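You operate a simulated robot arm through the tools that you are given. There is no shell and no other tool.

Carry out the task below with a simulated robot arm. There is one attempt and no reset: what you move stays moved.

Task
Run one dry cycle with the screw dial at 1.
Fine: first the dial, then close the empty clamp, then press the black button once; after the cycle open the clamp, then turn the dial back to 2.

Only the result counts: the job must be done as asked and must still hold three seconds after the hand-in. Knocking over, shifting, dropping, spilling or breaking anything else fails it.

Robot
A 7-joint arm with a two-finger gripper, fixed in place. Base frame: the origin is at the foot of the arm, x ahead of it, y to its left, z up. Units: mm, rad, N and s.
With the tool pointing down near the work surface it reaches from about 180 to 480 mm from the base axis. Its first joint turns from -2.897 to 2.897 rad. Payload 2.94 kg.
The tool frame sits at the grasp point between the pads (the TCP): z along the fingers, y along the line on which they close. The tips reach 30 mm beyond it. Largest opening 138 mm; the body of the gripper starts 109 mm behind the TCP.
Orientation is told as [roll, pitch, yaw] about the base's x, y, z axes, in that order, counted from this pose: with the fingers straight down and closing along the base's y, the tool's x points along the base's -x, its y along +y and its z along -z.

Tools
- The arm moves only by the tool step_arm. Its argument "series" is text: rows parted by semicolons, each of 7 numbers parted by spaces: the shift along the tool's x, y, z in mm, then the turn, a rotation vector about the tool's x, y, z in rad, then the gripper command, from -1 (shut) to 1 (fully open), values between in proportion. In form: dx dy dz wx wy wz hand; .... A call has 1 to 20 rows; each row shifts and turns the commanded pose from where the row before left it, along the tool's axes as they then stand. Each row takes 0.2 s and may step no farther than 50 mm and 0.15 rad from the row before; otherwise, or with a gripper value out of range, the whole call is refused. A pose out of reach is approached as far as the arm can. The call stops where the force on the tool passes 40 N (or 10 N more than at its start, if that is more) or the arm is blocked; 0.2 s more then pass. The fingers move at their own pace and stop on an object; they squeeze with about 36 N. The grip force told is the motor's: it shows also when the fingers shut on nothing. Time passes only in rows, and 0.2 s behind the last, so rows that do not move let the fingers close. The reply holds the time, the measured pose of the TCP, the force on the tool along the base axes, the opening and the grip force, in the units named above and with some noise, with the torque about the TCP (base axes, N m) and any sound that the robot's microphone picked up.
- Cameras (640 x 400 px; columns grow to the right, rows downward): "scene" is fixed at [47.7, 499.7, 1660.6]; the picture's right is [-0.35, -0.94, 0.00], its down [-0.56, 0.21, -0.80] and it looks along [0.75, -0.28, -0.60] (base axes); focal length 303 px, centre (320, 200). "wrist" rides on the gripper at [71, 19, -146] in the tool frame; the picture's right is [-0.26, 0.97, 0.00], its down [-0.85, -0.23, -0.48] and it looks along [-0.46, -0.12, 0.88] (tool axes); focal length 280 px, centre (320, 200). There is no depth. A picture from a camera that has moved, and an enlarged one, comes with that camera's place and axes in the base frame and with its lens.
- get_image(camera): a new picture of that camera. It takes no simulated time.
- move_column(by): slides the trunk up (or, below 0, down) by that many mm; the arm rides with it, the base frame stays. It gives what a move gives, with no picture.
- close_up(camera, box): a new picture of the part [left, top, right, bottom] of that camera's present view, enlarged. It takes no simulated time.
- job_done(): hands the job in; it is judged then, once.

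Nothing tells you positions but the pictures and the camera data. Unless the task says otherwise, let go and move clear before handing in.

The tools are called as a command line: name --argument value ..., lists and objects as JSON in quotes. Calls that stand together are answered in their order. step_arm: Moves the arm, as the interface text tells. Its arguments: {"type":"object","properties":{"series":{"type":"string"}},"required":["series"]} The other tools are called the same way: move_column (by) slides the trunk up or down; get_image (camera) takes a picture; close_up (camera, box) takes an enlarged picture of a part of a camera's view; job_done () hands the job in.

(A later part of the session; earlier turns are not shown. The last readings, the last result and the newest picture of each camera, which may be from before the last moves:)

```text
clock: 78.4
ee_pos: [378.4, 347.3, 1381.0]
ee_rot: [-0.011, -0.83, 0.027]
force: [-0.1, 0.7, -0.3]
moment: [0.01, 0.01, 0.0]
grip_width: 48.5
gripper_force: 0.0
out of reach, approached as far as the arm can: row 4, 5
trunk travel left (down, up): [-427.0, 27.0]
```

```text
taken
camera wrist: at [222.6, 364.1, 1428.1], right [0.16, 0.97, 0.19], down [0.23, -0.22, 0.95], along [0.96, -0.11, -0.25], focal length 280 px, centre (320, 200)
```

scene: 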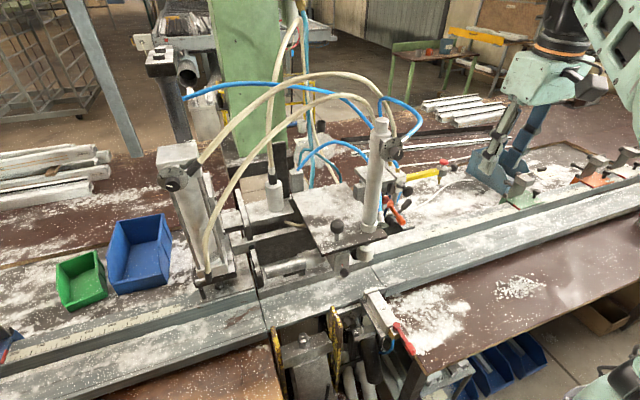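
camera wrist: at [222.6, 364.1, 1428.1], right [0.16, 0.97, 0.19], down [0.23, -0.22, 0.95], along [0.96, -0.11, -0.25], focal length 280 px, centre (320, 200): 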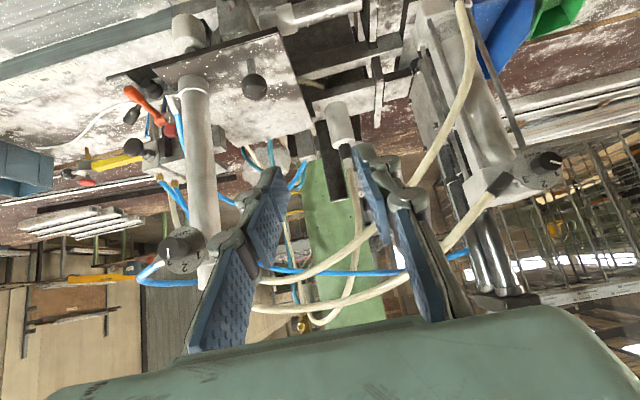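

Good posture. Finishing the swing to the front of the screw dial with the tool levelled along +x.

step_arm --series "-1.7 47 9.3 0 -0.147 0 -0.3; -0.4 47 9.4 0 -0.147 0 -0.3; 1 47 9.4 0 -0.147 0 -0.3; 2.4 47 9.1 0 -0.147 0 -0.3; 3.7 47 8.7 0 -0.147 0 -0.3; 0 0 0 0 0 0 -0.3"

get_image --camera "wrist"

get_image --camera "scene"

```text
clock: 79.8
ee_pos: [451.2, 359.9, 1393.2]
ee_rot: [-1.11, -1.546, 1.147]
force: [0.5, 0.1, 0.3]
moment: [0.0, 0.0, 0.0]
grip_width: 48.5
gripper_force: 0.2
out of reach, approached as far as the arm can: row 1, 2, 3, 4, 5
trunk travel left (down, up): [-427.0, 27.0]
```

```text
taken
camera wrist: at [304.1, 371.5, 1323.6], right [-0.03, 0.97, 0.24], down [-0.46, -0.23, 0.86], along [0.89, -0.08, 0.45], focal length 280 px, centre (320, 200)
```

wrist: 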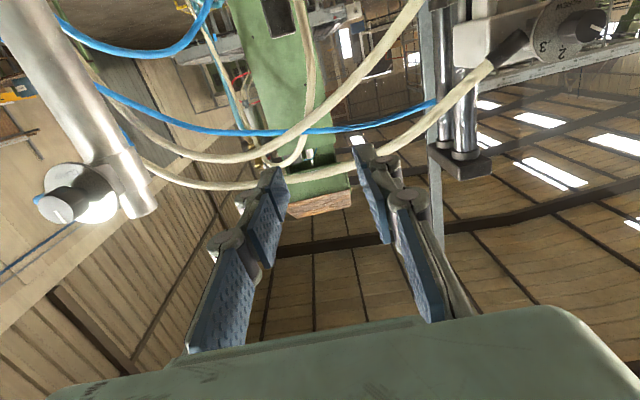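

```text
taken
```

scene: 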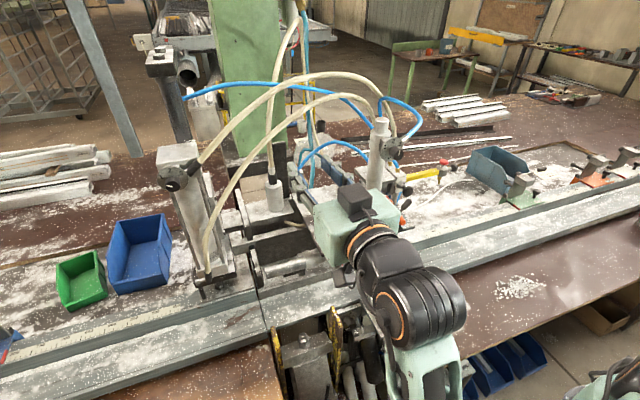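

Tool level at (451, 360, 1393). Continuing left toward the dial.

step_arm --series "6 40 -5 0 0 0 -0.3; 6 40 -5 0 0 0 -0.3; 6 40 -5 0 0 0 -0.3; 0 0 0 0 0 0 -0.3"

get_image --camera "scene"

```text
clock: 80.8
ee_pos: [445.5, 359.1, 1411.1]
ee_rot: [-0.988, -1.551, 1.016]
force: [-0.3, 0.7, 0.9]
moment: [0.02, 0.02, 0.02]
grip_width: 48.3
gripper_force: 0.1
out of reach, approached as far as the arm can: row 1, 2, 3
trunk travel left (down, up): [-427.0, 27.0]
```

```text
taken
```

scene: 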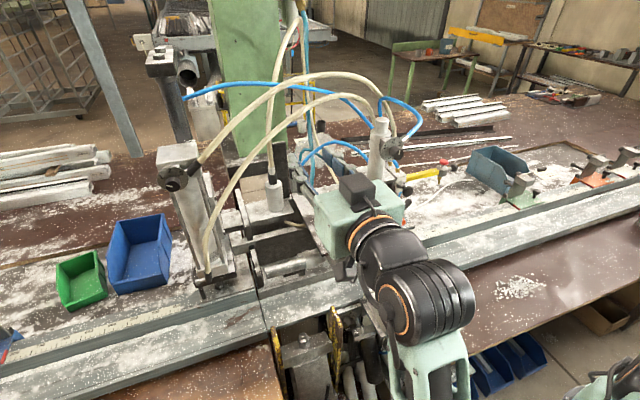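

It can't go farther left in this posture. I'll tilt back to about −1.0 and retreat a bit, then move left as I did the first time.

step_arm --series "-4 0 -15 0 0.14 0 -0.3; -4 0 -18 0 0.14 0 -0.3; -4 0 -20 0 0.14 0 -0.3; -2 0 -20 0 0.14 0 -0.3; 0 0 0 0 0 0 -0.3"

get_image --camera "scene"

```text
clock: 82.0
ee_pos: [384.1, 336.6, 1438.0]
ee_rot: [-0.013, -1.002, 0.031]
force: [0.3, -0.5, -0.1]
moment: [0.0, 0.02, -0.02]
grip_width: 48.2
gripper_force: 0.1
out of reach, approached as far as the arm can: row 1, 3, 4
trunk travel left (down, up): [-427.0, 27.0]
```

```text
taken
```

scene: 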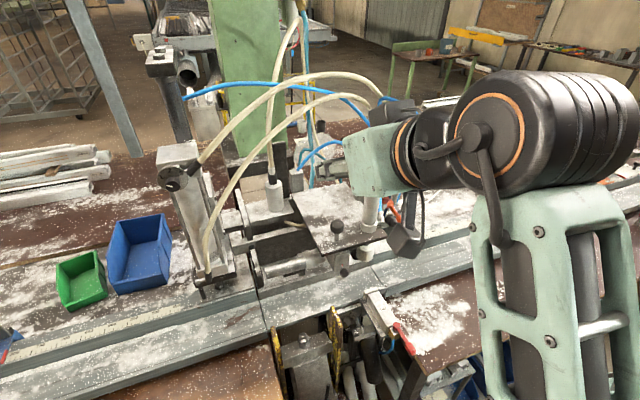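

step_arm --series "0 35 0 0 0 0 -0.3; 0 35 0 0 0 0 -0.3; 0 35 0 0 0 0 -0.3"

get_image --camera "scene"

```text
clock: 82.8
ee_pos: [400.7, 344.7, 1422.8]
ee_rot: [-0.013, -1.004, 0.027]
force: [-0.2, -0.6, -0.2]
moment: [-0.01, -0.01, 0.01]
grip_width: 48.2
gripper_force: 0.0
out of reach, approached as far as the arm can: row 1, 2, 3
trunk travel left (down, up): [-427.0, 27.0]
```

```text
taken
```

scene: 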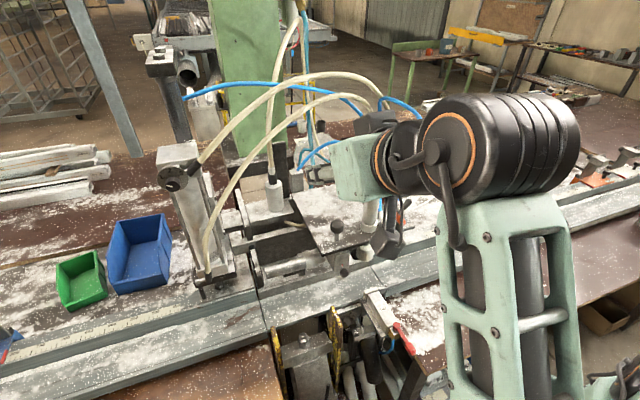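

This elbow posture blocks motion to the left. I'll return to the starting pose region with the tool down and stretch upward, which should straighten the elbow, then repeat the first route.

step_arm --series "0 -28 -10 0 0.147 0 -0.3; 1.7 -28 -10 0 0.147 0 -0.3; 3 -28 -9.6 0 0.147 0 -0.3; 4.5 -28 -9 0 0.147 0 -0.3; 5.8 -28 -8.3 0 0.147 0 -0.3; 6.9 -28 -7.4 0 0.147 0 -0.3; 7.9 -28 -6.3 0 0.12 0 -0.3; 0 0 0 0 0 0 -0.3"

get_image --camera "scene"

```text
clock: 84.6
ee_pos: [344.8, 138.0, 1437.3]
ee_rot: [-0.004, -0.004, 0.014]
force: [0.9, 0.0, 0.5]
moment: [0.0, -0.05, -0.02]
grip_width: 48.2
gripper_force: 0.0
out of reach, approached as far as the arm can: row 7
trunk travel left (down, up): [-427.0, 27.0]
```

```text
taken
```

scene: 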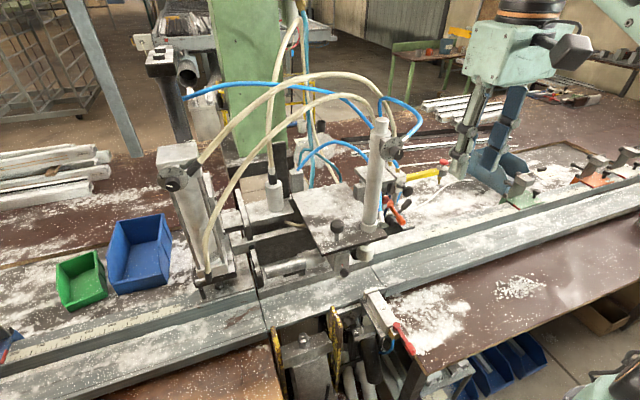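

step_arm --series "0 -20 -30 0 0 0 -0.3; 0 -20 -30 0 0 0 -0.3; 0 -10 -30 0 0 0 -0.3; 0 0 0 0 0 0 -0.3"

get_image --camera "scene"

get_image --camera "wrist"

```text
clock: 85.6
ee_pos: [340.4, 68.4, 1462.7]
ee_rot: [-0.005, -0.003, 0.013]
force: [-0.4, -0.2, -0.3]
moment: [0.02, -0.01, 0.0]
grip_width: 48.6
gripper_force: 0.1
out of reach, approached as far as the arm can: row 1, 2, 3
trunk travel left (down, up): [-427.0, 27.0]
```

```text
taken
```

scene: 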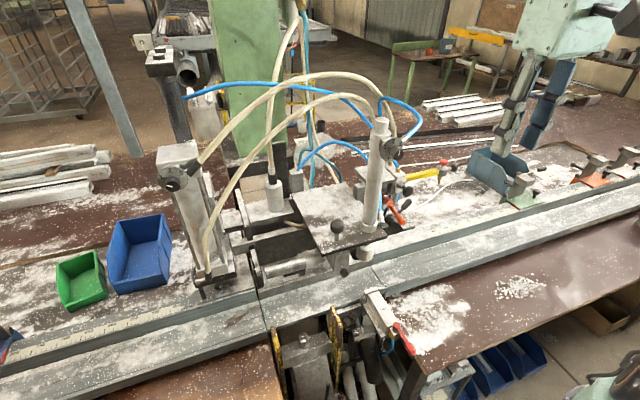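

```text
taken
camera wrist: at [268.6, 87.4, 1608.9], right [0.25, 0.97, 0.0], down [0.85, -0.22, 0.48], along [0.46, -0.12, -0.88], focal length 280 px, centre (320, 200)
```

wrist: 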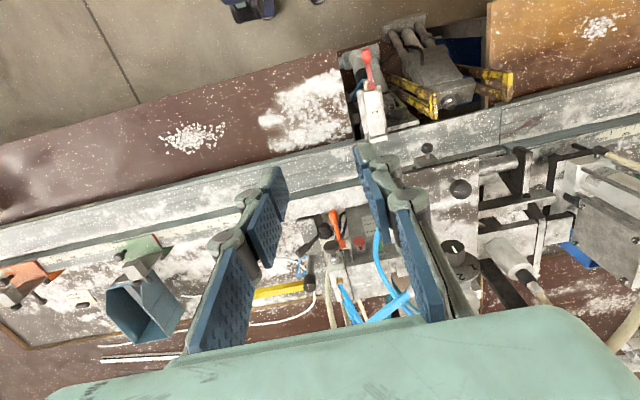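

Back near the starting pose. Repeating the first trip's moves.

step_arm --series "6 38 -5 0 0 0 -0.3; 6 38 -5 0 0 0 -0.3; 6 38 -5 0 0 0 -0.3; 6 35 -5 0 0 0 -0.3; 6 35 -5 0 0 0 -0.3; 6 35 -5 0 0 0 -0.3; 6 35 -5 0 0 0 -0.3; 6 35 -5 0 0 0 -0.3; 0 35 0 0 0 0 -0.3; 0 35 0 0 0 0 -0.3"

get_image --camera "scene"

```text
clock: 86.3
ee_pos: [337.9, 93.5, 1444.6]
ee_rot: [0.185, 0.043, 0.021]
force: [0.2, 0.0, 0.6]
moment: [0.0, 0.02, 0.02]
grip_width: 48.1
gripper_force: 0.0
out of reach, approached as far as the arm can: row 1, 2, 3
trunk travel left (down, up): [-427.0, 27.0]
stopped in row 3: the arm was blocked; the commanded pose is now the measured one
```

```text
taken
```

scene: 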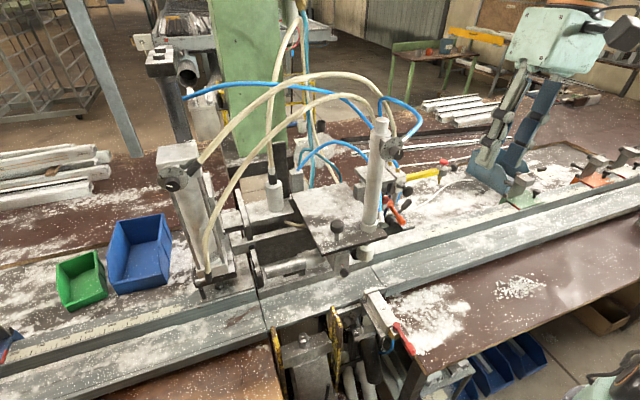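

Blocked again, perhaps a wrist joint wound near its limit. I'll go a bit lower, level out, and test turning about the tool axis each way.

step_arm --series "0 0 25 0.09 -0.02 0 -0.3; 0 0 25 0.09 -0.02 0 -0.3; 0 0 0 0 0 0 -0.3; 0 0 0 0 0 0.14 -0.3; 0 0 0 0 0 0.14 -0.3; 0 0 0 0 0 0.14 -0.3; 0 0 0 0 0 0.14 -0.3"

```text
clock: 86.8
ee_pos: [343.1, 49.2, 1419.4]
ee_rot: [0.287, 0.036, 0.02]
force: [-0.5, 0.0, 0.2]
moment: [-0.04, -0.02, 0.03]
grip_width: 48.4
gripper_force: 0.0
trunk travel left (down, up): [-427.0, 27.0]
stopped in row 2: the arm was blocked; the commanded pose is now the measured one
```

get_image --camera "scene"

get_image --camera "wrist"

close_up --camera "scene" --box '[500, 0, 640, 100]'

close_up --camera "scene" --box '[540, 300, 640, 400]'

```text
taken
```

scene: 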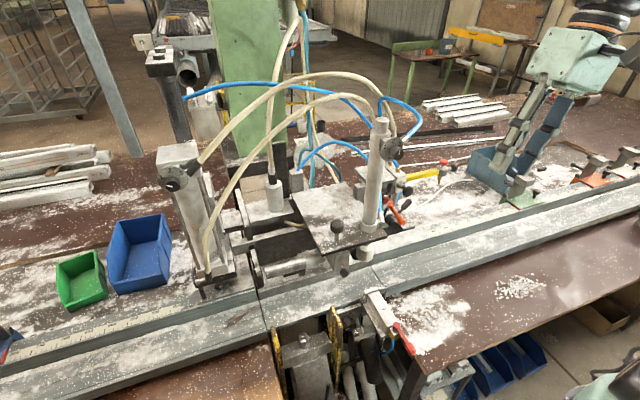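

```text
taken
camera wrist: at [278.0, 25.0, 1567.6], right [0.25, 0.93, 0.26], down [0.87, -0.34, 0.36], along [0.42, 0.14, -0.9], focal length 280 px, centre (320, 200)
```

wrist: 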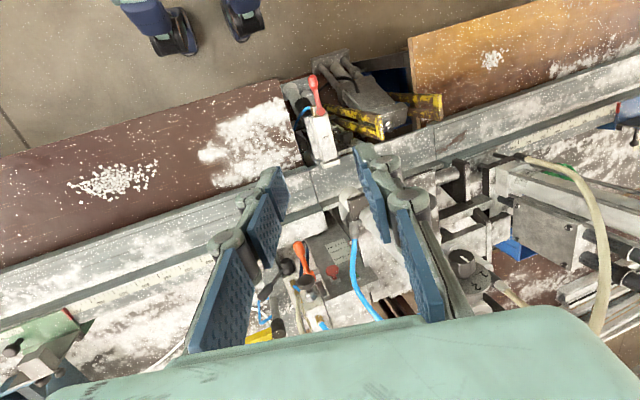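

```text
4.00 times, centred on (570, 50) of scene
camera zoom: at [47.7, 499.7, 1660.6], right [-0.35, -0.94, 0.0], down [-0.56, 0.21, -0.8], along [0.75, -0.28, -0.6], focal length 1212 px, centre (-680, 800)
```

zoom: 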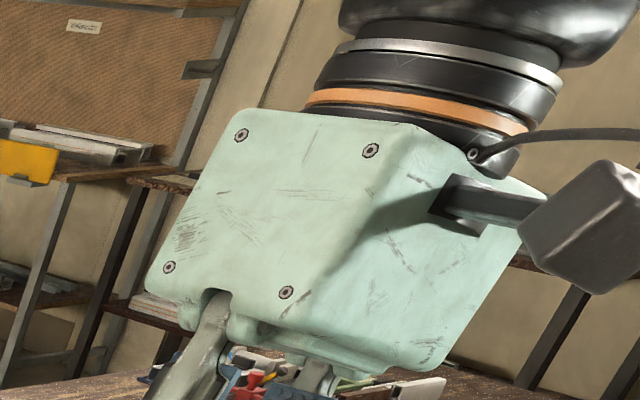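

```text
4.00 times, centred on (590, 350) of scene
camera zoom: at [47.7, 499.7, 1660.6], right [-0.35, -0.94, 0.0], down [-0.56, 0.21, -0.8], along [0.75, -0.28, -0.6], focal length 1212 px, centre (-760, -400)
```

zoom: 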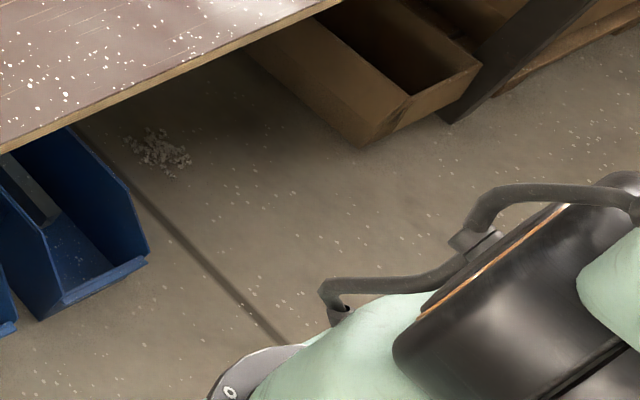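

step_arm --series "0 0 0 0 0 0.1 -0.3; 0 0 0 0 0 0.1 -0.3; 0 0 0 0 0 0.1 -0.3"

```text
clock: 87.6
ee_pos: [342.6, 49.4, 1413.6]
ee_rot: [0.254, 0.112, -0.27]
force: [-0.9, 0.6, -0.4]
moment: [-0.05, -0.01, 0.01]
grip_width: 48.5
gripper_force: 0.0
out of reach, approached as far as the arm can: row 3
trunk travel left (down, up): [-427.0, 27.0]
```

step_arm --series "0 0 0 0.08 0 0 -0.3; 0 0 0 0.08 0 0 -0.3; 0 0 0 0.08 0 0 -0.3"

```text
clock: 88.4
ee_pos: [342.0, 45.6, 1406.6]
ee_rot: [0.017, 0.113, -0.267]
force: [0.3, 0.3, -0.5]
moment: [-0.02, 0.0, 0.01]
grip_width: 48.4
gripper_force: 0.1
out of reach, approached as far as the arm can: row 1, 3
trunk travel left (down, up): [-427.0, 27.0]
```

Turning +z about the tool axis frees the wrist. I'll turn farther that way and then try moving left again.

step_arm --series "0 0 0 0 0 0.14 -0.3; 0 0 0 0 0 0.14 -0.3; 0 0 0 0 0 0.14 -0.3; 0 0 0 0 0 0.14 -0.3; 0 0 0 0 0 0 -0.3"

get_image --camera "scene"

```text
clock: 89.6
ee_pos: [321.8, -5.4, 1336.7]
ee_rot: [-0.046, 0.106, -0.833]
force: [-0.5, 0.3, -0.1]
moment: [0.02, -0.02, -0.01]
grip_width: 48.3
gripper_force: 0.2
out of reach, approached as far as the arm can: row 1, 2, 3, 4
trunk travel left (down, up): [-427.0, 27.0]
```

```text
taken
```

scene: 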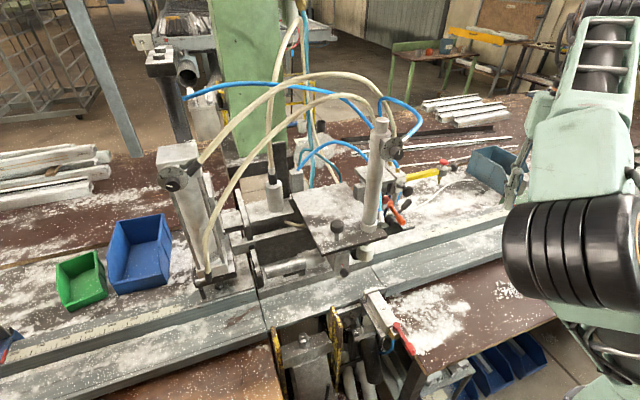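

step_arm --series "-20 22 0 0 0 0 -0.3; -20 22 0 0 0 0 -0.3; -20 22 0 0 0 0 -0.3"

get_image --camera "scene"

```text
clock: 90.4
ee_pos: [396.3, -23.8, 1305.6]
ee_rot: [-0.046, 0.109, -0.831]
force: [-0.4, -0.1, -0.7]
moment: [-0.02, 0.04, 0.01]
grip_width: 48.3
gripper_force: 0.1
out of reach, approached as far as the arm can: row 1, 2, 3
trunk travel left (down, up): [-427.0, 27.0]
```

```text
taken
```

scene: 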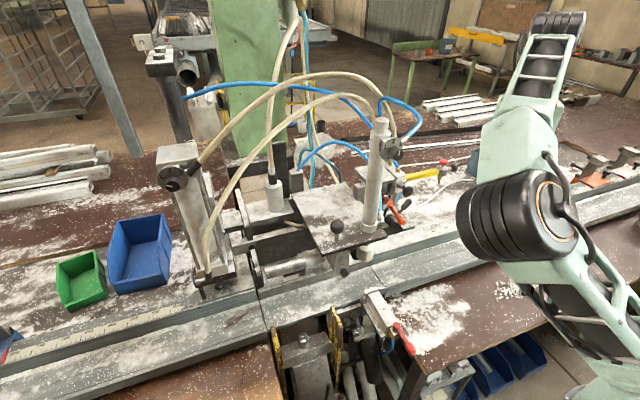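

step_arm --series "22 20 0 0 0 0 -0.3; 22 20 0 0 0 0 -0.3; 22 20 0 0 0 0 -0.3; 22 20 0 0 0 0 -0.3"

get_image --camera "scene"

```text
clock: 91.4
ee_pos: [362.1, 38.8, 1262.9]
ee_rot: [-0.047, 0.106, -0.828]
force: [0.1, 0.5, -1.0]
moment: [0.0, 0.02, -0.02]
grip_width: 48.4
gripper_force: 0.1
out of reach, approached as far as the arm can: row 1, 2, 3, 4
trunk travel left (down, up): [-427.0, 27.0]
```

```text
taken
```

scene: 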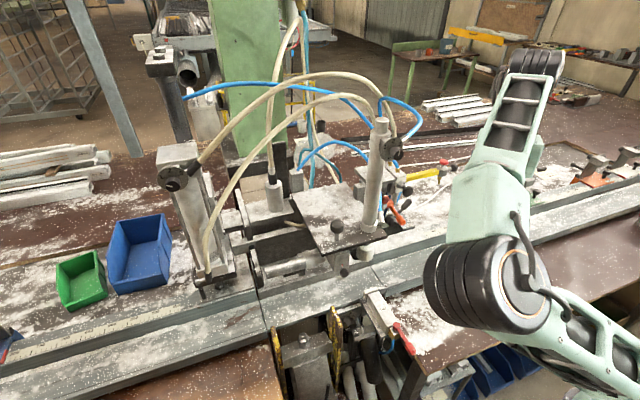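

The posture has the elbow swung to the low/left side with the wrist at its fold limit. Tilting the tool inward should force the elbow up; trying that here in free space.

step_arm --series "0 0 0 0.09 0.08 0 -0.3; 0 0 0 0.09 0.08 0 -0.3; 0 0 0 0.09 0.08 0 -0.3; 0 0 0 0 0 0 -0.3"

get_image --camera "scene"

```text
clock: 92.4
ee_pos: [335.2, 1.3, 1233.4]
ee_rot: [-0.328, 0.344, -0.877]
force: [-0.4, -0.9, -0.4]
moment: [0.01, 0.01, -0.03]
grip_width: 48.1
gripper_force: 0.1
out of reach, approached as far as the arm can: row 1, 2, 3
trunk travel left (down, up): [-427.0, 27.0]
```

```text
taken
```

scene: 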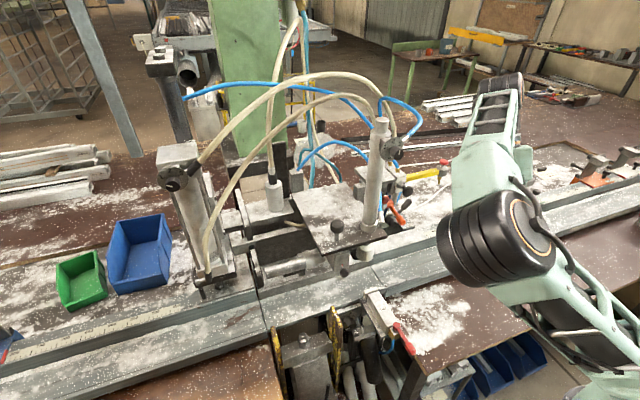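

step_arm --series "0 0 -10 0.09 0.08 0 -0.3; 0 0 -10 0.09 0.08 0 -0.3; 0 0 -10 0.09 0.08 0 -0.3; 0 0 -10 0.09 0.08 0 -0.3; 0 0 0 0 0 0 -0.3"

get_image --camera "scene"

```text
clock: 93.6
ee_pos: [303.1, -49.9, 1190.8]
ee_rot: [-0.778, 0.615, -1.064]
force: [0.0, -0.2, 0.0]
moment: [0.03, -0.02, -0.02]
grip_width: 48.4
gripper_force: 0.0
out of reach, approached as far as the arm can: row 1, 2, 3, 4
trunk travel left (down, up): [-427.0, 27.0]
```

```text
taken
```

scene: 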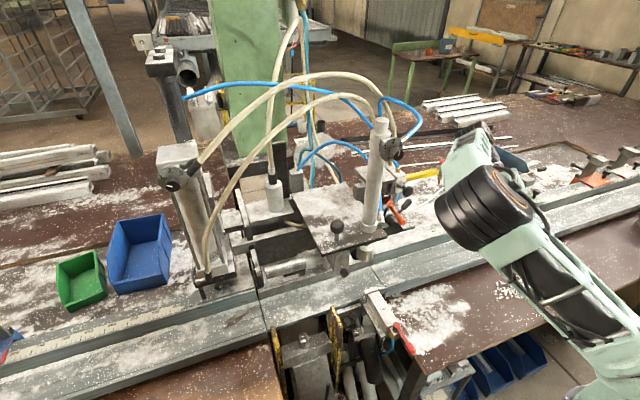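

That lifted the elbow (forearm now roughly level with the elbow up). Now tilting the tool back outward, hoping the elbow stays up.

step_arm --series "0 0 0 -0.1 -0.098 0 -0.3; 0 0 0 -0.1 -0.098 0 -0.3; 0 0 0 -0.1 -0.098 0 -0.3; 0 0 0 -0.1 -0.098 0 -0.3; 0 0 0 -0.1 -0.098 0 -0.3; 0 0 0 -0.1 -0.098 0 -0.3; 0 0 0 0 0 0 -0.3"

get_image --camera "scene"

```text
clock: 95.2
ee_pos: [303.2, -51.1, 1190.8]
ee_rot: [-0.072, 0.083, -0.814]
force: [-0.5, 1.1, -0.4]
moment: [0.01, -0.03, 0.03]
grip_width: 48.3
gripper_force: 0.1
trunk travel left (down, up): [-427.0, 27.0]
```

```text
taken
```

scene: 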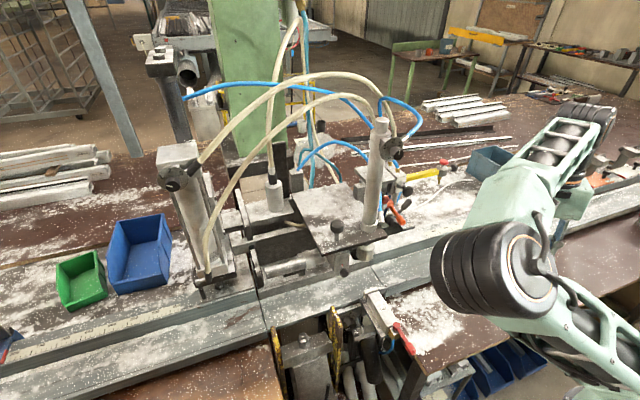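

Free motion with no limit now. Trying to travel left from here.

step_arm --series "29 27.5 0 0 0 0 -0.3; 29 27.5 0 0 0 0 -0.3; 29 27.5 0 0 0 0 -0.3; 29 27.5 0 0 0 0 -0.3; 0 0 0 0 0 0 -0.3"

get_image --camera "scene"

```text
clock: 96.4
ee_pos: [300.9, 103.5, 1191.2]
ee_rot: [-0.073, 0.086, -0.814]
force: [0.0, -0.3, 0.4]
moment: [0.02, -0.01, -0.01]
grip_width: 48.4
gripper_force: 0.0
out of reach, approached as far as the arm can: row 4
trunk travel left (down, up): [-427.0, 27.0]
```

```text
taken
```

scene: 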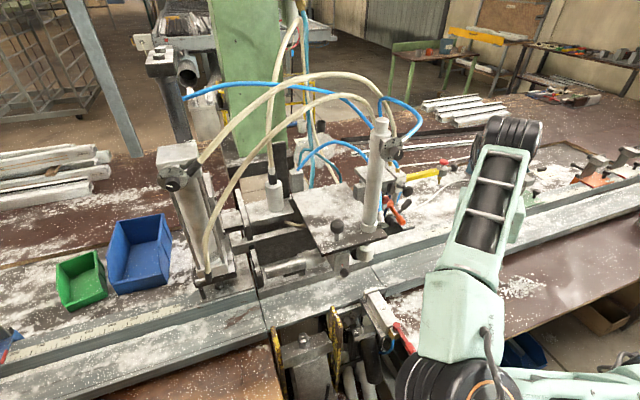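

step_arm --series "0 0 0 0 0 -0.14 -0.3; 0 0 0 0 0 -0.14 -0.3; 0 0 0 0 0 -0.14 -0.3; 0 0 0 0 0 -0.14 -0.3; 0 0 0 0 0 0 -0.3"

get_image --camera "scene"

```text
clock: 97.6
ee_pos: [300.6, 102.4, 1191.4]
ee_rot: [-0.016, 0.111, -0.252]
force: [-0.3, 0.3, 0.3]
moment: [0.01, 0.0, 0.01]
grip_width: 48.2
gripper_force: 0.0
trunk travel left (down, up): [-427.0, 27.0]
```

```text
taken
```

scene: 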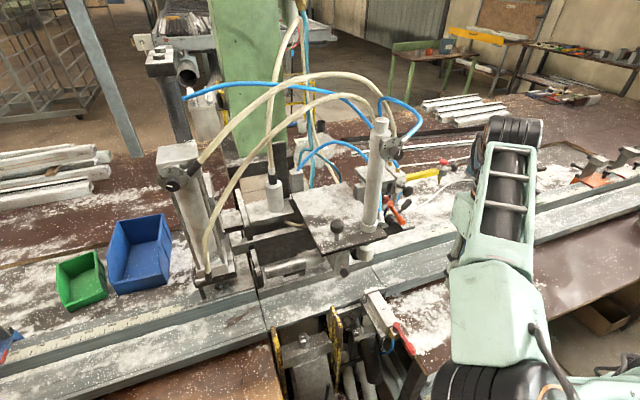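

Rolling −z about the tool axis swings the elbow back to the right. Continuing that.

step_arm --series "0 0 0 0 0 -0.14 -0.3; 0 0 0 0 0 -0.14 -0.3; 0 0 0 0 0 -0.14 -0.3; 0 0 0 0 0 -0.14 -0.3; 0 0 0 0 0 -0.14 -0.3; 0 0 0 0 0 -0.14 -0.3; 0 0 0 0 0 0 -0.3"

get_image --camera "scene"

```text
clock: 99.2
ee_pos: [300.4, 100.9, 1189.7]
ee_rot: [0.072, 0.085, 0.594]
force: [-0.3, 0.0, 0.3]
moment: [0.03, -0.03, -0.03]
grip_width: 48.5
gripper_force: 0.0
trunk travel left (down, up): [-427.0, 27.0]
```

```text
taken
```

scene: 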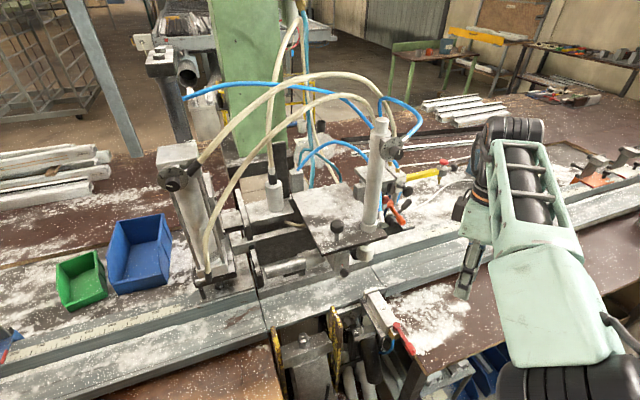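

step_arm --series "0 0 0 0 0 -0.14 -0.3; 0 0 0 0 0 -0.14 -0.3; 0 0 0 0 0 -0.14 -0.3; 0 0 0 0 0 -0.14 -0.3; 0 0 0 0 0 -0.14 -0.3; 0 0 0 0 0 -0.14 -0.3; 0 0 0 0 0 0 -0.3"

get_image --camera "scene"

```text
clock: 100.8
ee_pos: [300.0, 102.8, 1189.2]
ee_rot: [0.112, 0.004, 1.429]
force: [-0.4, 0.7, 0.4]
moment: [0.0, 0.0, 0.02]
grip_width: 48.2
gripper_force: 0.1
trunk travel left (down, up): [-427.0, 27.0]
```

```text
taken
```

scene: 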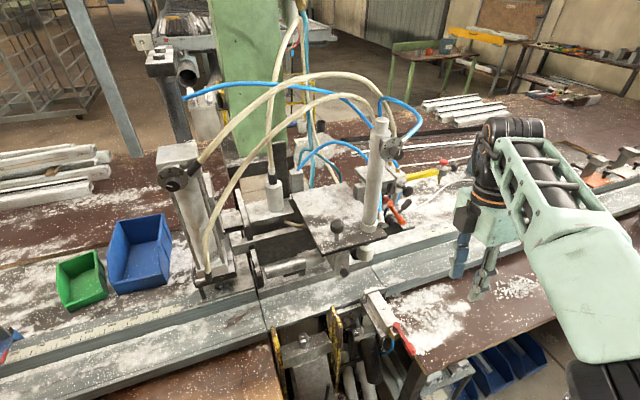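

step_arm --series "0 0 0 0 0 -0.14 -0.3; 0 0 0 0 0 -0.14 -0.3; 0 0 0 0 0 -0.14 -0.3; 0 0 0 0 0 -0.14 -0.3; 0 0 0 0 0 -0.14 -0.3; 0 0 0 0 0 -0.14 -0.3; 0 0 0 0 0 0 -0.3"

get_image --camera "scene"

```text
clock: 102.4
ee_pos: [300.1, 101.2, 1190.1]
ee_rot: [0.077, -0.083, 2.267]
force: [0.2, -0.4, -0.7]
moment: [0.02, 0.02, 0.03]
grip_width: 48.4
gripper_force: 0.1
trunk travel left (down, up): [-427.0, 27.0]
```

```text
taken
```

scene: 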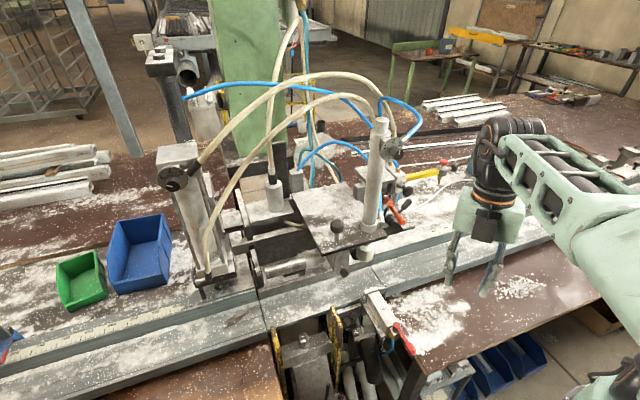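

The elbow is now back on the right side. From here I tilt the tool outward and climb to the left.

step_arm --series "-19.8 -23 -25 0.111 0.093 0 -0.3; -17.5 -25.8 -24 0.111 0.093 0 -0.3; -15.4 -28.3 -22.5 0.111 0.093 0 -0.3; -13.3 -30.8 -20.6 0.111 0.093 0 -0.3; -11.5 -32.9 -18.2 0.111 0.093 0 -0.3; 0 0 0 0 0 0 -0.3"

get_image --camera "scene"

get_image --camera "wrist"

```text
clock: 103.7
ee_pos: [373.1, 197.6, 1310.7]
ee_rot: [-0.495, 0.343, 2.024]
force: [-0.3, 0.7, 0.3]
moment: [0.04, -0.02, 0.01]
grip_width: 48.4
gripper_force: 0.1
trunk travel left (down, up): [-427.0, 27.0]
stopped in row 6: the arm was blocked; the commanded pose is now the measured one
```

```text
taken
```

scene: 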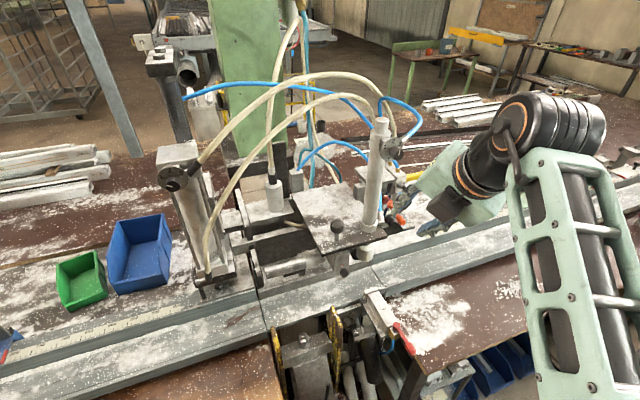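

```text
taken
camera wrist: at [309.1, 135.8, 1448.2], right [-0.8, -0.29, -0.52], down [-0.45, 0.87, 0.21], along [0.39, 0.4, -0.83], focal length 280 px, centre (320, 200)
```

wrist: 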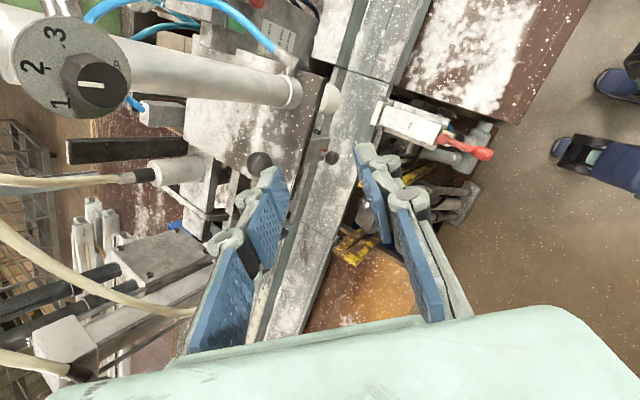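

step_arm --series "0 0 0 0 0 0.1 -0.3; 0 0 0 0 0 0.1 -0.3; 0 0 0 0 0 0.1 -0.3"

get_image --camera "scene"

```text
clock: 104.5
ee_pos: [374.3, 200.1, 1311.8]
ee_rot: [-0.567, 0.189, 1.758]
force: [-0.2, 0.3, -0.3]
moment: [-0.02, -0.03, -0.02]
grip_width: 48.4
gripper_force: 0.0
trunk travel left (down, up): [-427.0, 27.0]
```

```text
taken
```

scene: 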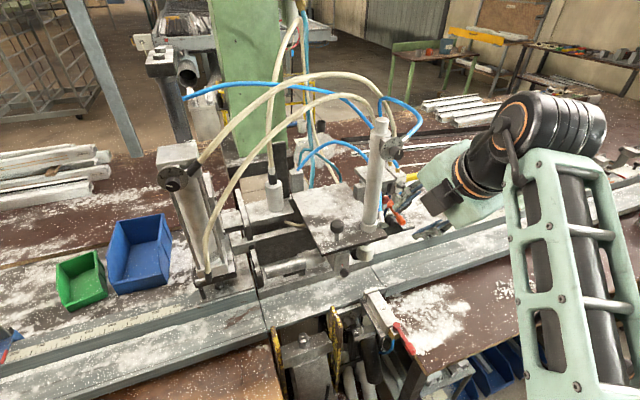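

Rolling +z is free here (the wrist roll was at its limit). Unrolling in this posture.

step_arm --series "0 0 0 0 0 0.14 -0.3; 0 0 0 0 0 0.14 -0.3; 0 0 0 0 0 0.14 -0.3; 0 0 0 0 0 0.14 -0.3; 0 0 0 0 0 0.14 -0.3; 0 0 0 0 0 0.14 -0.3; 0 0 0 0 0 0.14 -0.3; 0 0 0 0 0 0.14 -0.3; 0 0 0 0 0 0.14 -0.3; 0 0 0 0 0 0.14 -0.3; 0 0 0 0 0 0 -0.3"

get_image --camera "scene"

```text
clock: 106.9
ee_pos: [372.9, 198.5, 1311.9]
ee_rot: [-0.322, -0.509, 0.496]
force: [-1.0, 0.7, 0.3]
moment: [-0.01, -0.04, 0.0]
grip_width: 48.6
gripper_force: 0.0
trunk travel left (down, up): [-427.0, 27.0]
```

```text
taken
```

scene: 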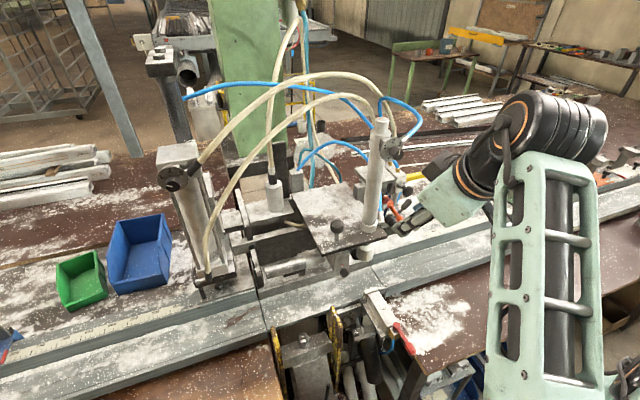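

step_arm --series "-14.5 31.8 -2 0 0 0.1 -0.3; -12 33 -2 0 0 0.1 -0.3; -9 34 -2 0 0 0.1 -0.3; 0 0 0 0 0 0 -0.3"

get_image --camera "scene"

```text
clock: 107.9
ee_pos: [375.8, 304.4, 1309.9]
ee_rot: [-0.144, -0.579, 0.157]
force: [0.2, 0.5, 0.0]
moment: [-0.07, -0.01, -0.01]
grip_width: 48.4
gripper_force: 0.0
trunk travel left (down, up): [-427.0, 27.0]
```

```text
taken
```

scene: 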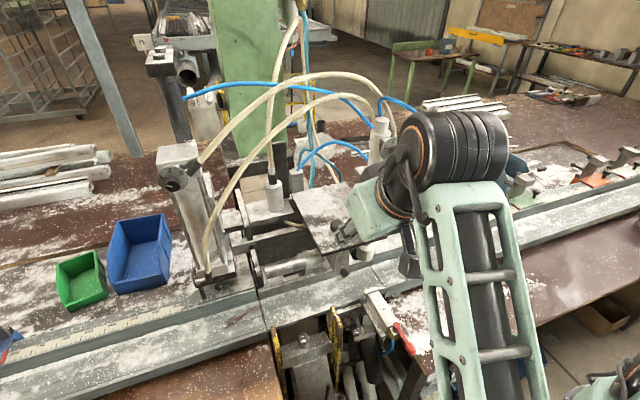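

Now it moves left freely. Continuing left, tilting out toward level.

step_arm --series "-8.6 40 -2 -0.008 -0.14 0.03 -0.3; -8.8 40 -1 -0.008 -0.14 0.03 -0.3; -8.8 40 0.3 -0.008 -0.14 0.03 -0.3; -8.7 40 1.5 -0.008 -0.14 0.03 -0.3; 0 0 0 0 0 0 -0.3"

get_image --camera "scene"

get_image --camera "wrist"

```text
clock: 109.1
ee_pos: [408.4, 363.5, 1336.1]
ee_rot: [-0.045, -1.146, 0.086]
force: [0.4, -0.7, -0.4]
moment: [0.02, -0.01, -0.04]
grip_width: 48.5
gripper_force: 0.1
out of reach, approached as far as the arm can: row 2, 3, 4
trunk travel left (down, up): [-427.0, 27.0]
```

```text
taken
```

scene: 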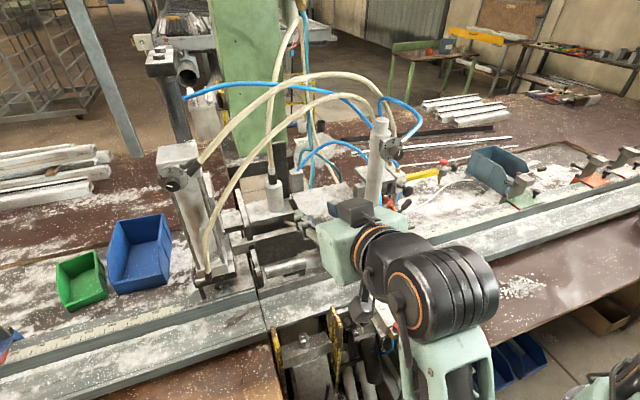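

```text
taken
camera wrist: at [244.8, 375.8, 1331.4], right [0.06, 0.97, 0.22], down [-0.07, -0.22, 0.97], along [1.0, -0.08, 0.06], focal length 280 px, centre (320, 200)
```

wrist: 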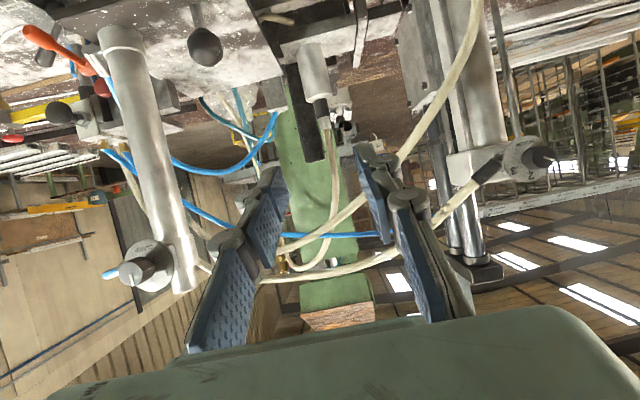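

Stuck at y≈360 again. Testing whether a roll of the tool frees it.

step_arm --series "0 0 0 0 0 0.14 -0.3; 0 0 0 0 0 0.14 -0.3; 0 0 0 0 0 0.14 -0.3; 0 0 0 0 0 0.14 -0.3; 0 30 0 0 0 0 -0.3"

```text
clock: 110.3
ee_pos: [428.4, 204.7, 1359.6]
ee_rot: [0.792, -0.944, -0.861]
force: [-1.1, -0.1, -0.3]
moment: [-0.02, 0.01, 0.0]
grip_width: 48.3
gripper_force: 0.0
out of reach, approached as far as the arm can: row 1, 2, 3, 4, 5
trunk travel left (down, up): [-427.0, 27.0]
```

Rolling +z pushed it the wrong way (so −z is the direction that frees leftward motion). I'm near the CLAMP dial, so I retreat first and roll −z.

step_arm --series "0 0 -25 0 0 0 -0.3; 0 0 -15 0 0 -0.14 -0.3; 0 0 0 0 0 -0.14 -0.3; 0 0 0 0 0 -0.14 -0.3; 0 0 0 0 0 -0.14 -0.3; 0 0 0 0 0 -0.14 -0.3; 0 0 0 0 0 -0.14 -0.3"

get_image --camera "scene"

get_image --camera "wrist"

```text
clock: 112.0
ee_pos: [417.5, 151.4, 1374.6]
ee_rot: [-0.691, -1.014, 0.652]
force: [-1.4, -0.3, -0.8]
moment: [-0.03, -0.01, 0.0]
grip_width: 48.5
gripper_force: 0.1
out of reach, approached as far as the arm can: row 1
trunk travel left (down, up): [-427.0, 27.0]
stopped in row 7: the arm was blocked; the commanded pose is now the measured one
```

```text
taken
```

scene: 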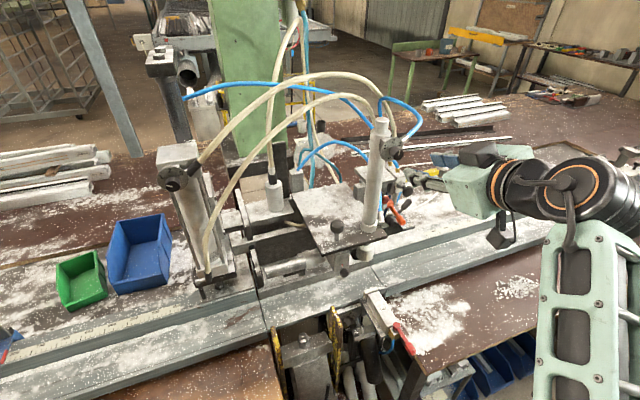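

```text
taken
camera wrist: at [255.8, 162.0, 1367.9], right [0.07, 0.99, -0.1], down [-0.07, 0.11, 0.99], along [0.99, -0.07, 0.07], focal length 280 px, centre (320, 200)
```

wrist: 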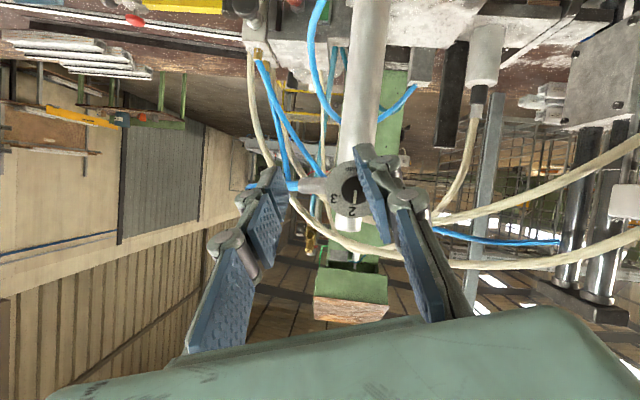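

I'm in front of the CLAMP dial (60 mm away). Backing off with less tilt, which was the freer posture.

step_arm --series "0 0 -10 0 0.12 0 -0.3; 0 0 -15 0 0.12 0 -0.3; 0 0 -15 0 0.12 0 -0.3; 0 0 -10 0 0.12 0 -0.3; 0 0 0 0 0 0 -0.3"

get_image --camera "scene"

```text
clock: 113.2
ee_pos: [376.1, 159.9, 1401.8]
ee_rot: [-0.42, -0.6, 0.29]
force: [0.0, 0.5, 0.5]
moment: [-0.03, 0.04, -0.02]
grip_width: 48.6
gripper_force: 0.0
trunk travel left (down, up): [-427.0, 27.0]
```

```text
taken
```

scene: 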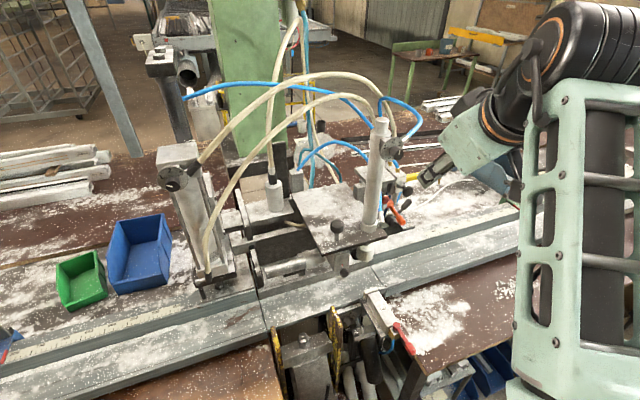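

I'll return to the low, tool-down posture and roll −z farther there, to bring the elbow up on the right side (a ratchet), before trying again.

step_arm --series "35 2.7 25 -0.0734 0.123 0 -0.3; 31 1 29 -0.0734 0.123 0 -0.3; 26 -2 33 -0.0734 0.123 0 -0.3; 21 -4 36 -0.0734 0.123 0 -0.3; 17 -6 39 -0.0734 0.123 0 -0.3; 0 0 0 0 0 0 -0.3"

get_image --camera "scene"

```text
clock: 114.5
ee_pos: [319.7, 102.2, 1205.1]
ee_rot: [0.002, -0.002, 0.161]
force: [-0.4, -0.9, -0.5]
moment: [0.02, 0.04, -0.01]
grip_width: 48.3
gripper_force: 0.1
trunk travel left (down, up): [-427.0, 27.0]
```

```text
taken
```

scene: 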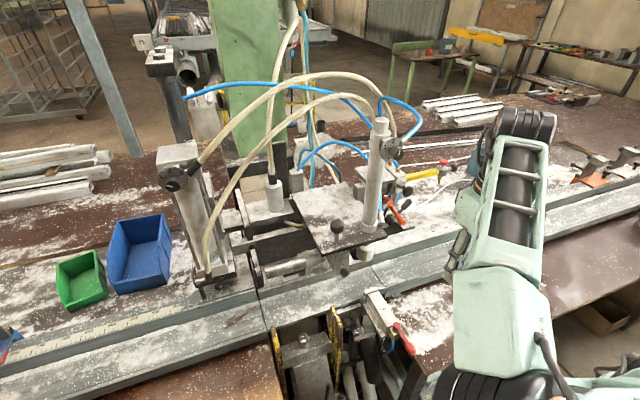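

step_arm --series "0 0 0 0 0 -0.149 -0.3; 0 0 0 0 0 -0.149 -0.3; 0 0 0 0 0 -0.149 -0.3; 0 0 0 0 0 -0.149 -0.3; 0 0 0 0 0 -0.149 -0.3; 0 0 0 0 0 -0.149 -0.3; 0 0 0 0 0 -0.149 -0.3; 0 0 0 0 0 -0.149 -0.3; 0 0 0 0 0 -0.149 -0.3; 0 0 0 0 0 -0.149 -0.3; 0 0 0 0 0 -0.149 -0.3; 0 0 0 0 0 -0.149 -0.3; 0 0 0 0 0 -0.149 -0.3; 0 0 0 0 0 -0.149 -0.3; 0 0 0 0 0 -0.149 -0.3; 0 0 0 0 0 -0.149 -0.3; 0 0 0 0 0 0 -0.3"

get_image --camera "scene"

```text
clock: 118.2
ee_pos: [321.6, 102.5, 1206.0]
ee_rot: [-0.003, 0.002, 2.548]
force: [-0.2, -0.2, 0.2]
moment: [-0.02, -0.01, -0.01]
grip_width: 48.4
gripper_force: 0.1
trunk travel left (down, up): [-427.0, 27.0]
```

```text
taken
```

scene: 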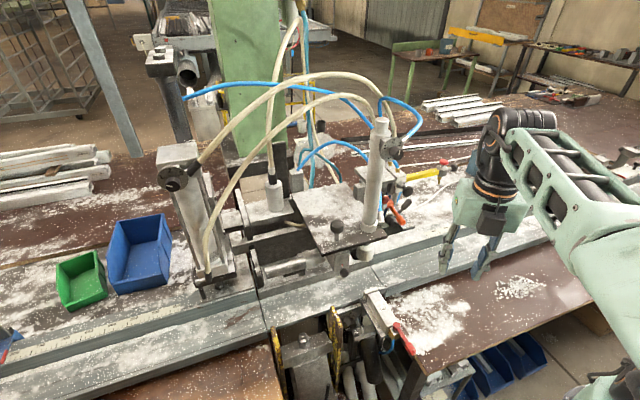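

step_arm --series "0 0 0 0 0 -0.149 -0.3; 0 0 0 0 0 -0.149 -0.3; 0 0 0 0 0 -0.149 -0.3; 0 0 0 0 0 -0.149 -0.3; 0 0 0 0 0 -0.149 -0.3; 0 0 0 0 0 -0.149 -0.3; 0 0 0 0 0 0 -0.3"

get_image --camera "scene"

```text
clock: 119.8
ee_pos: [321.3, 104.6, 1204.4]
ee_rot: [0.001, 0.004, -2.841]
force: [0.1, -0.9, -0.1]
moment: [0.0, 0.0, 0.01]
grip_width: 48.4
gripper_force: 0.0
trunk travel left (down, up): [-427.0, 27.0]
```

```text
taken
```

scene: 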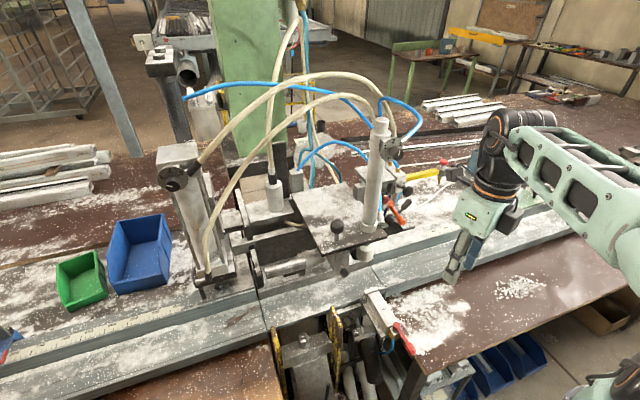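

Still free, and the elbow keeps rising. Continuing.

step_arm --series "0 0 0 0 0 -0.149 -0.3; 0 0 0 0 0 -0.149 -0.3; 0 0 0 0 0 -0.149 -0.3; 0 0 0 0 0 -0.149 -0.3; 0 0 0 0 0 -0.149 -0.3; 0 0 0 0 0 -0.149 -0.3; 0 0 0 0 0 0 -0.3"

get_image --camera "scene"

```text
clock: 121.3
ee_pos: [322.6, 103.1, 1205.0]
ee_rot: [0.005, -0.002, -1.948]
force: [0.1, -1.1, -0.7]
moment: [0.0, 0.02, 0.03]
grip_width: 48.3
gripper_force: 0.0
trunk travel left (down, up): [-427.0, 27.0]
```

```text
taken
```

scene: 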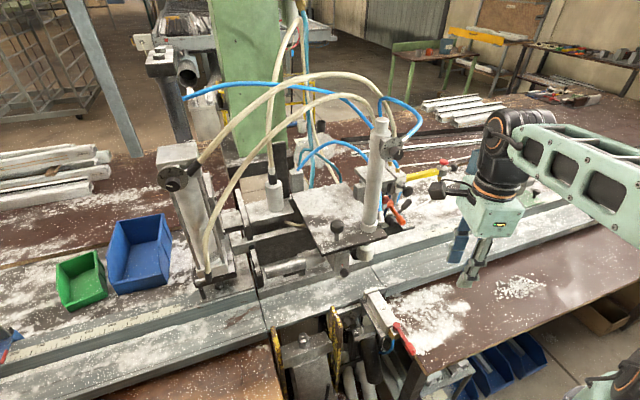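

step_arm --series "0 0 0 0 0 -0.149 -0.3; 0 0 0 0 0 -0.149 -0.3; 0 0 0 0 0 -0.149 -0.3; 0 0 0 0 0 -0.149 -0.3; 0 0 0 0 0 -0.149 -0.3; 0 0 0 0 0 -0.149 -0.3; 0 0 0 0 0 0 -0.3"

get_image --camera "scene"

```text
clock: 123.0
ee_pos: [323.2, 97.6, 1206.4]
ee_rot: [-0.009, -0.084, -1.077]
force: [-0.5, 0.5, 0.1]
moment: [0.01, -0.01, -0.03]
grip_width: 48.3
gripper_force: 0.0
trunk travel left (down, up): [-427.0, 27.0]
```

```text
taken
```

scene: 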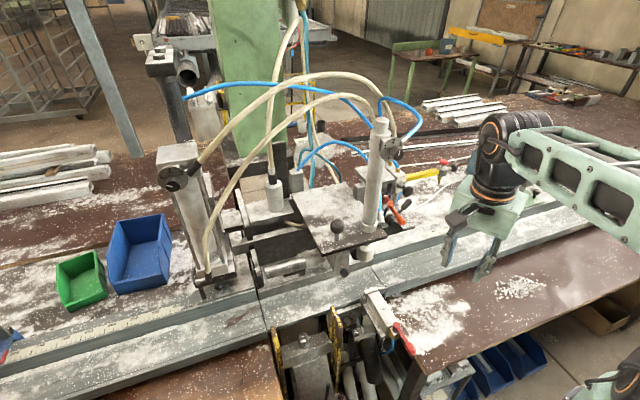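

The elbow is now up on the right; the roll has just met its far limit, so I'll roll back a little and tilt outward from here.

step_arm --series "0 0 0 0 0 0.149 -0.3; 0 0 0 0 0 0.149 -0.3; 0 0 0 0 0 0.149 -0.3; 0 0 0 0 0 0.149 -0.3; 0 0 0 0 0 0.149 -0.3; -4.1 15.6 -18 -0.14 0.037 0 -0.3; -3.5 18 -15.8 -0.14 0.037 0 -0.3; -3 19.9 -13.2 -0.14 0.037 0 -0.3; -2.5 21.6 -10.4 -0.14 0.037 0 -0.3; -2.2 22.9 -7.3 -0.14 0.037 0 -0.3; 0 0 0 0 0 0 -0.3"

get_image --camera "scene"

get_image --camera "wrist"

```text
clock: 125.5
ee_pos: [398.7, 28.3, 1290.1]
ee_rot: [0.691, 0.192, -1.835]
force: [1.6, 0.0, 0.1]
moment: [-0.02, -0.01, 0.0]
grip_width: 48.4
gripper_force: 0.1
trunk travel left (down, up): [-427.0, 27.0]
stopped in row 11: the arm was blocked; the commanded pose is now the measured one
```

```text
taken
```

scene: 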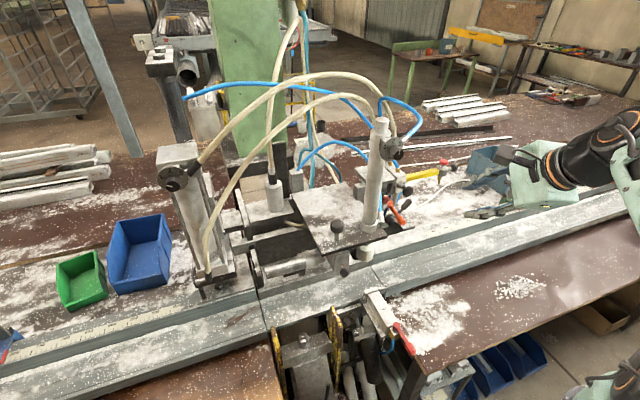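

```text
taken
camera wrist: at [334.5, 93.0, 1426.7], right [0.62, -0.56, 0.55], down [-0.69, -0.72, 0.05], along [0.37, -0.42, -0.83], focal length 280 px, centre (320, 200)
```

wrist: 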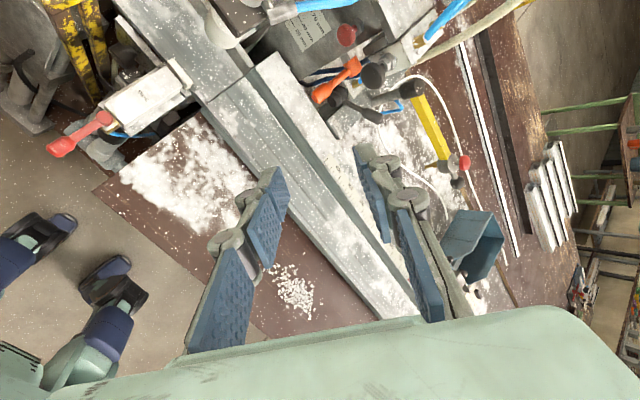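

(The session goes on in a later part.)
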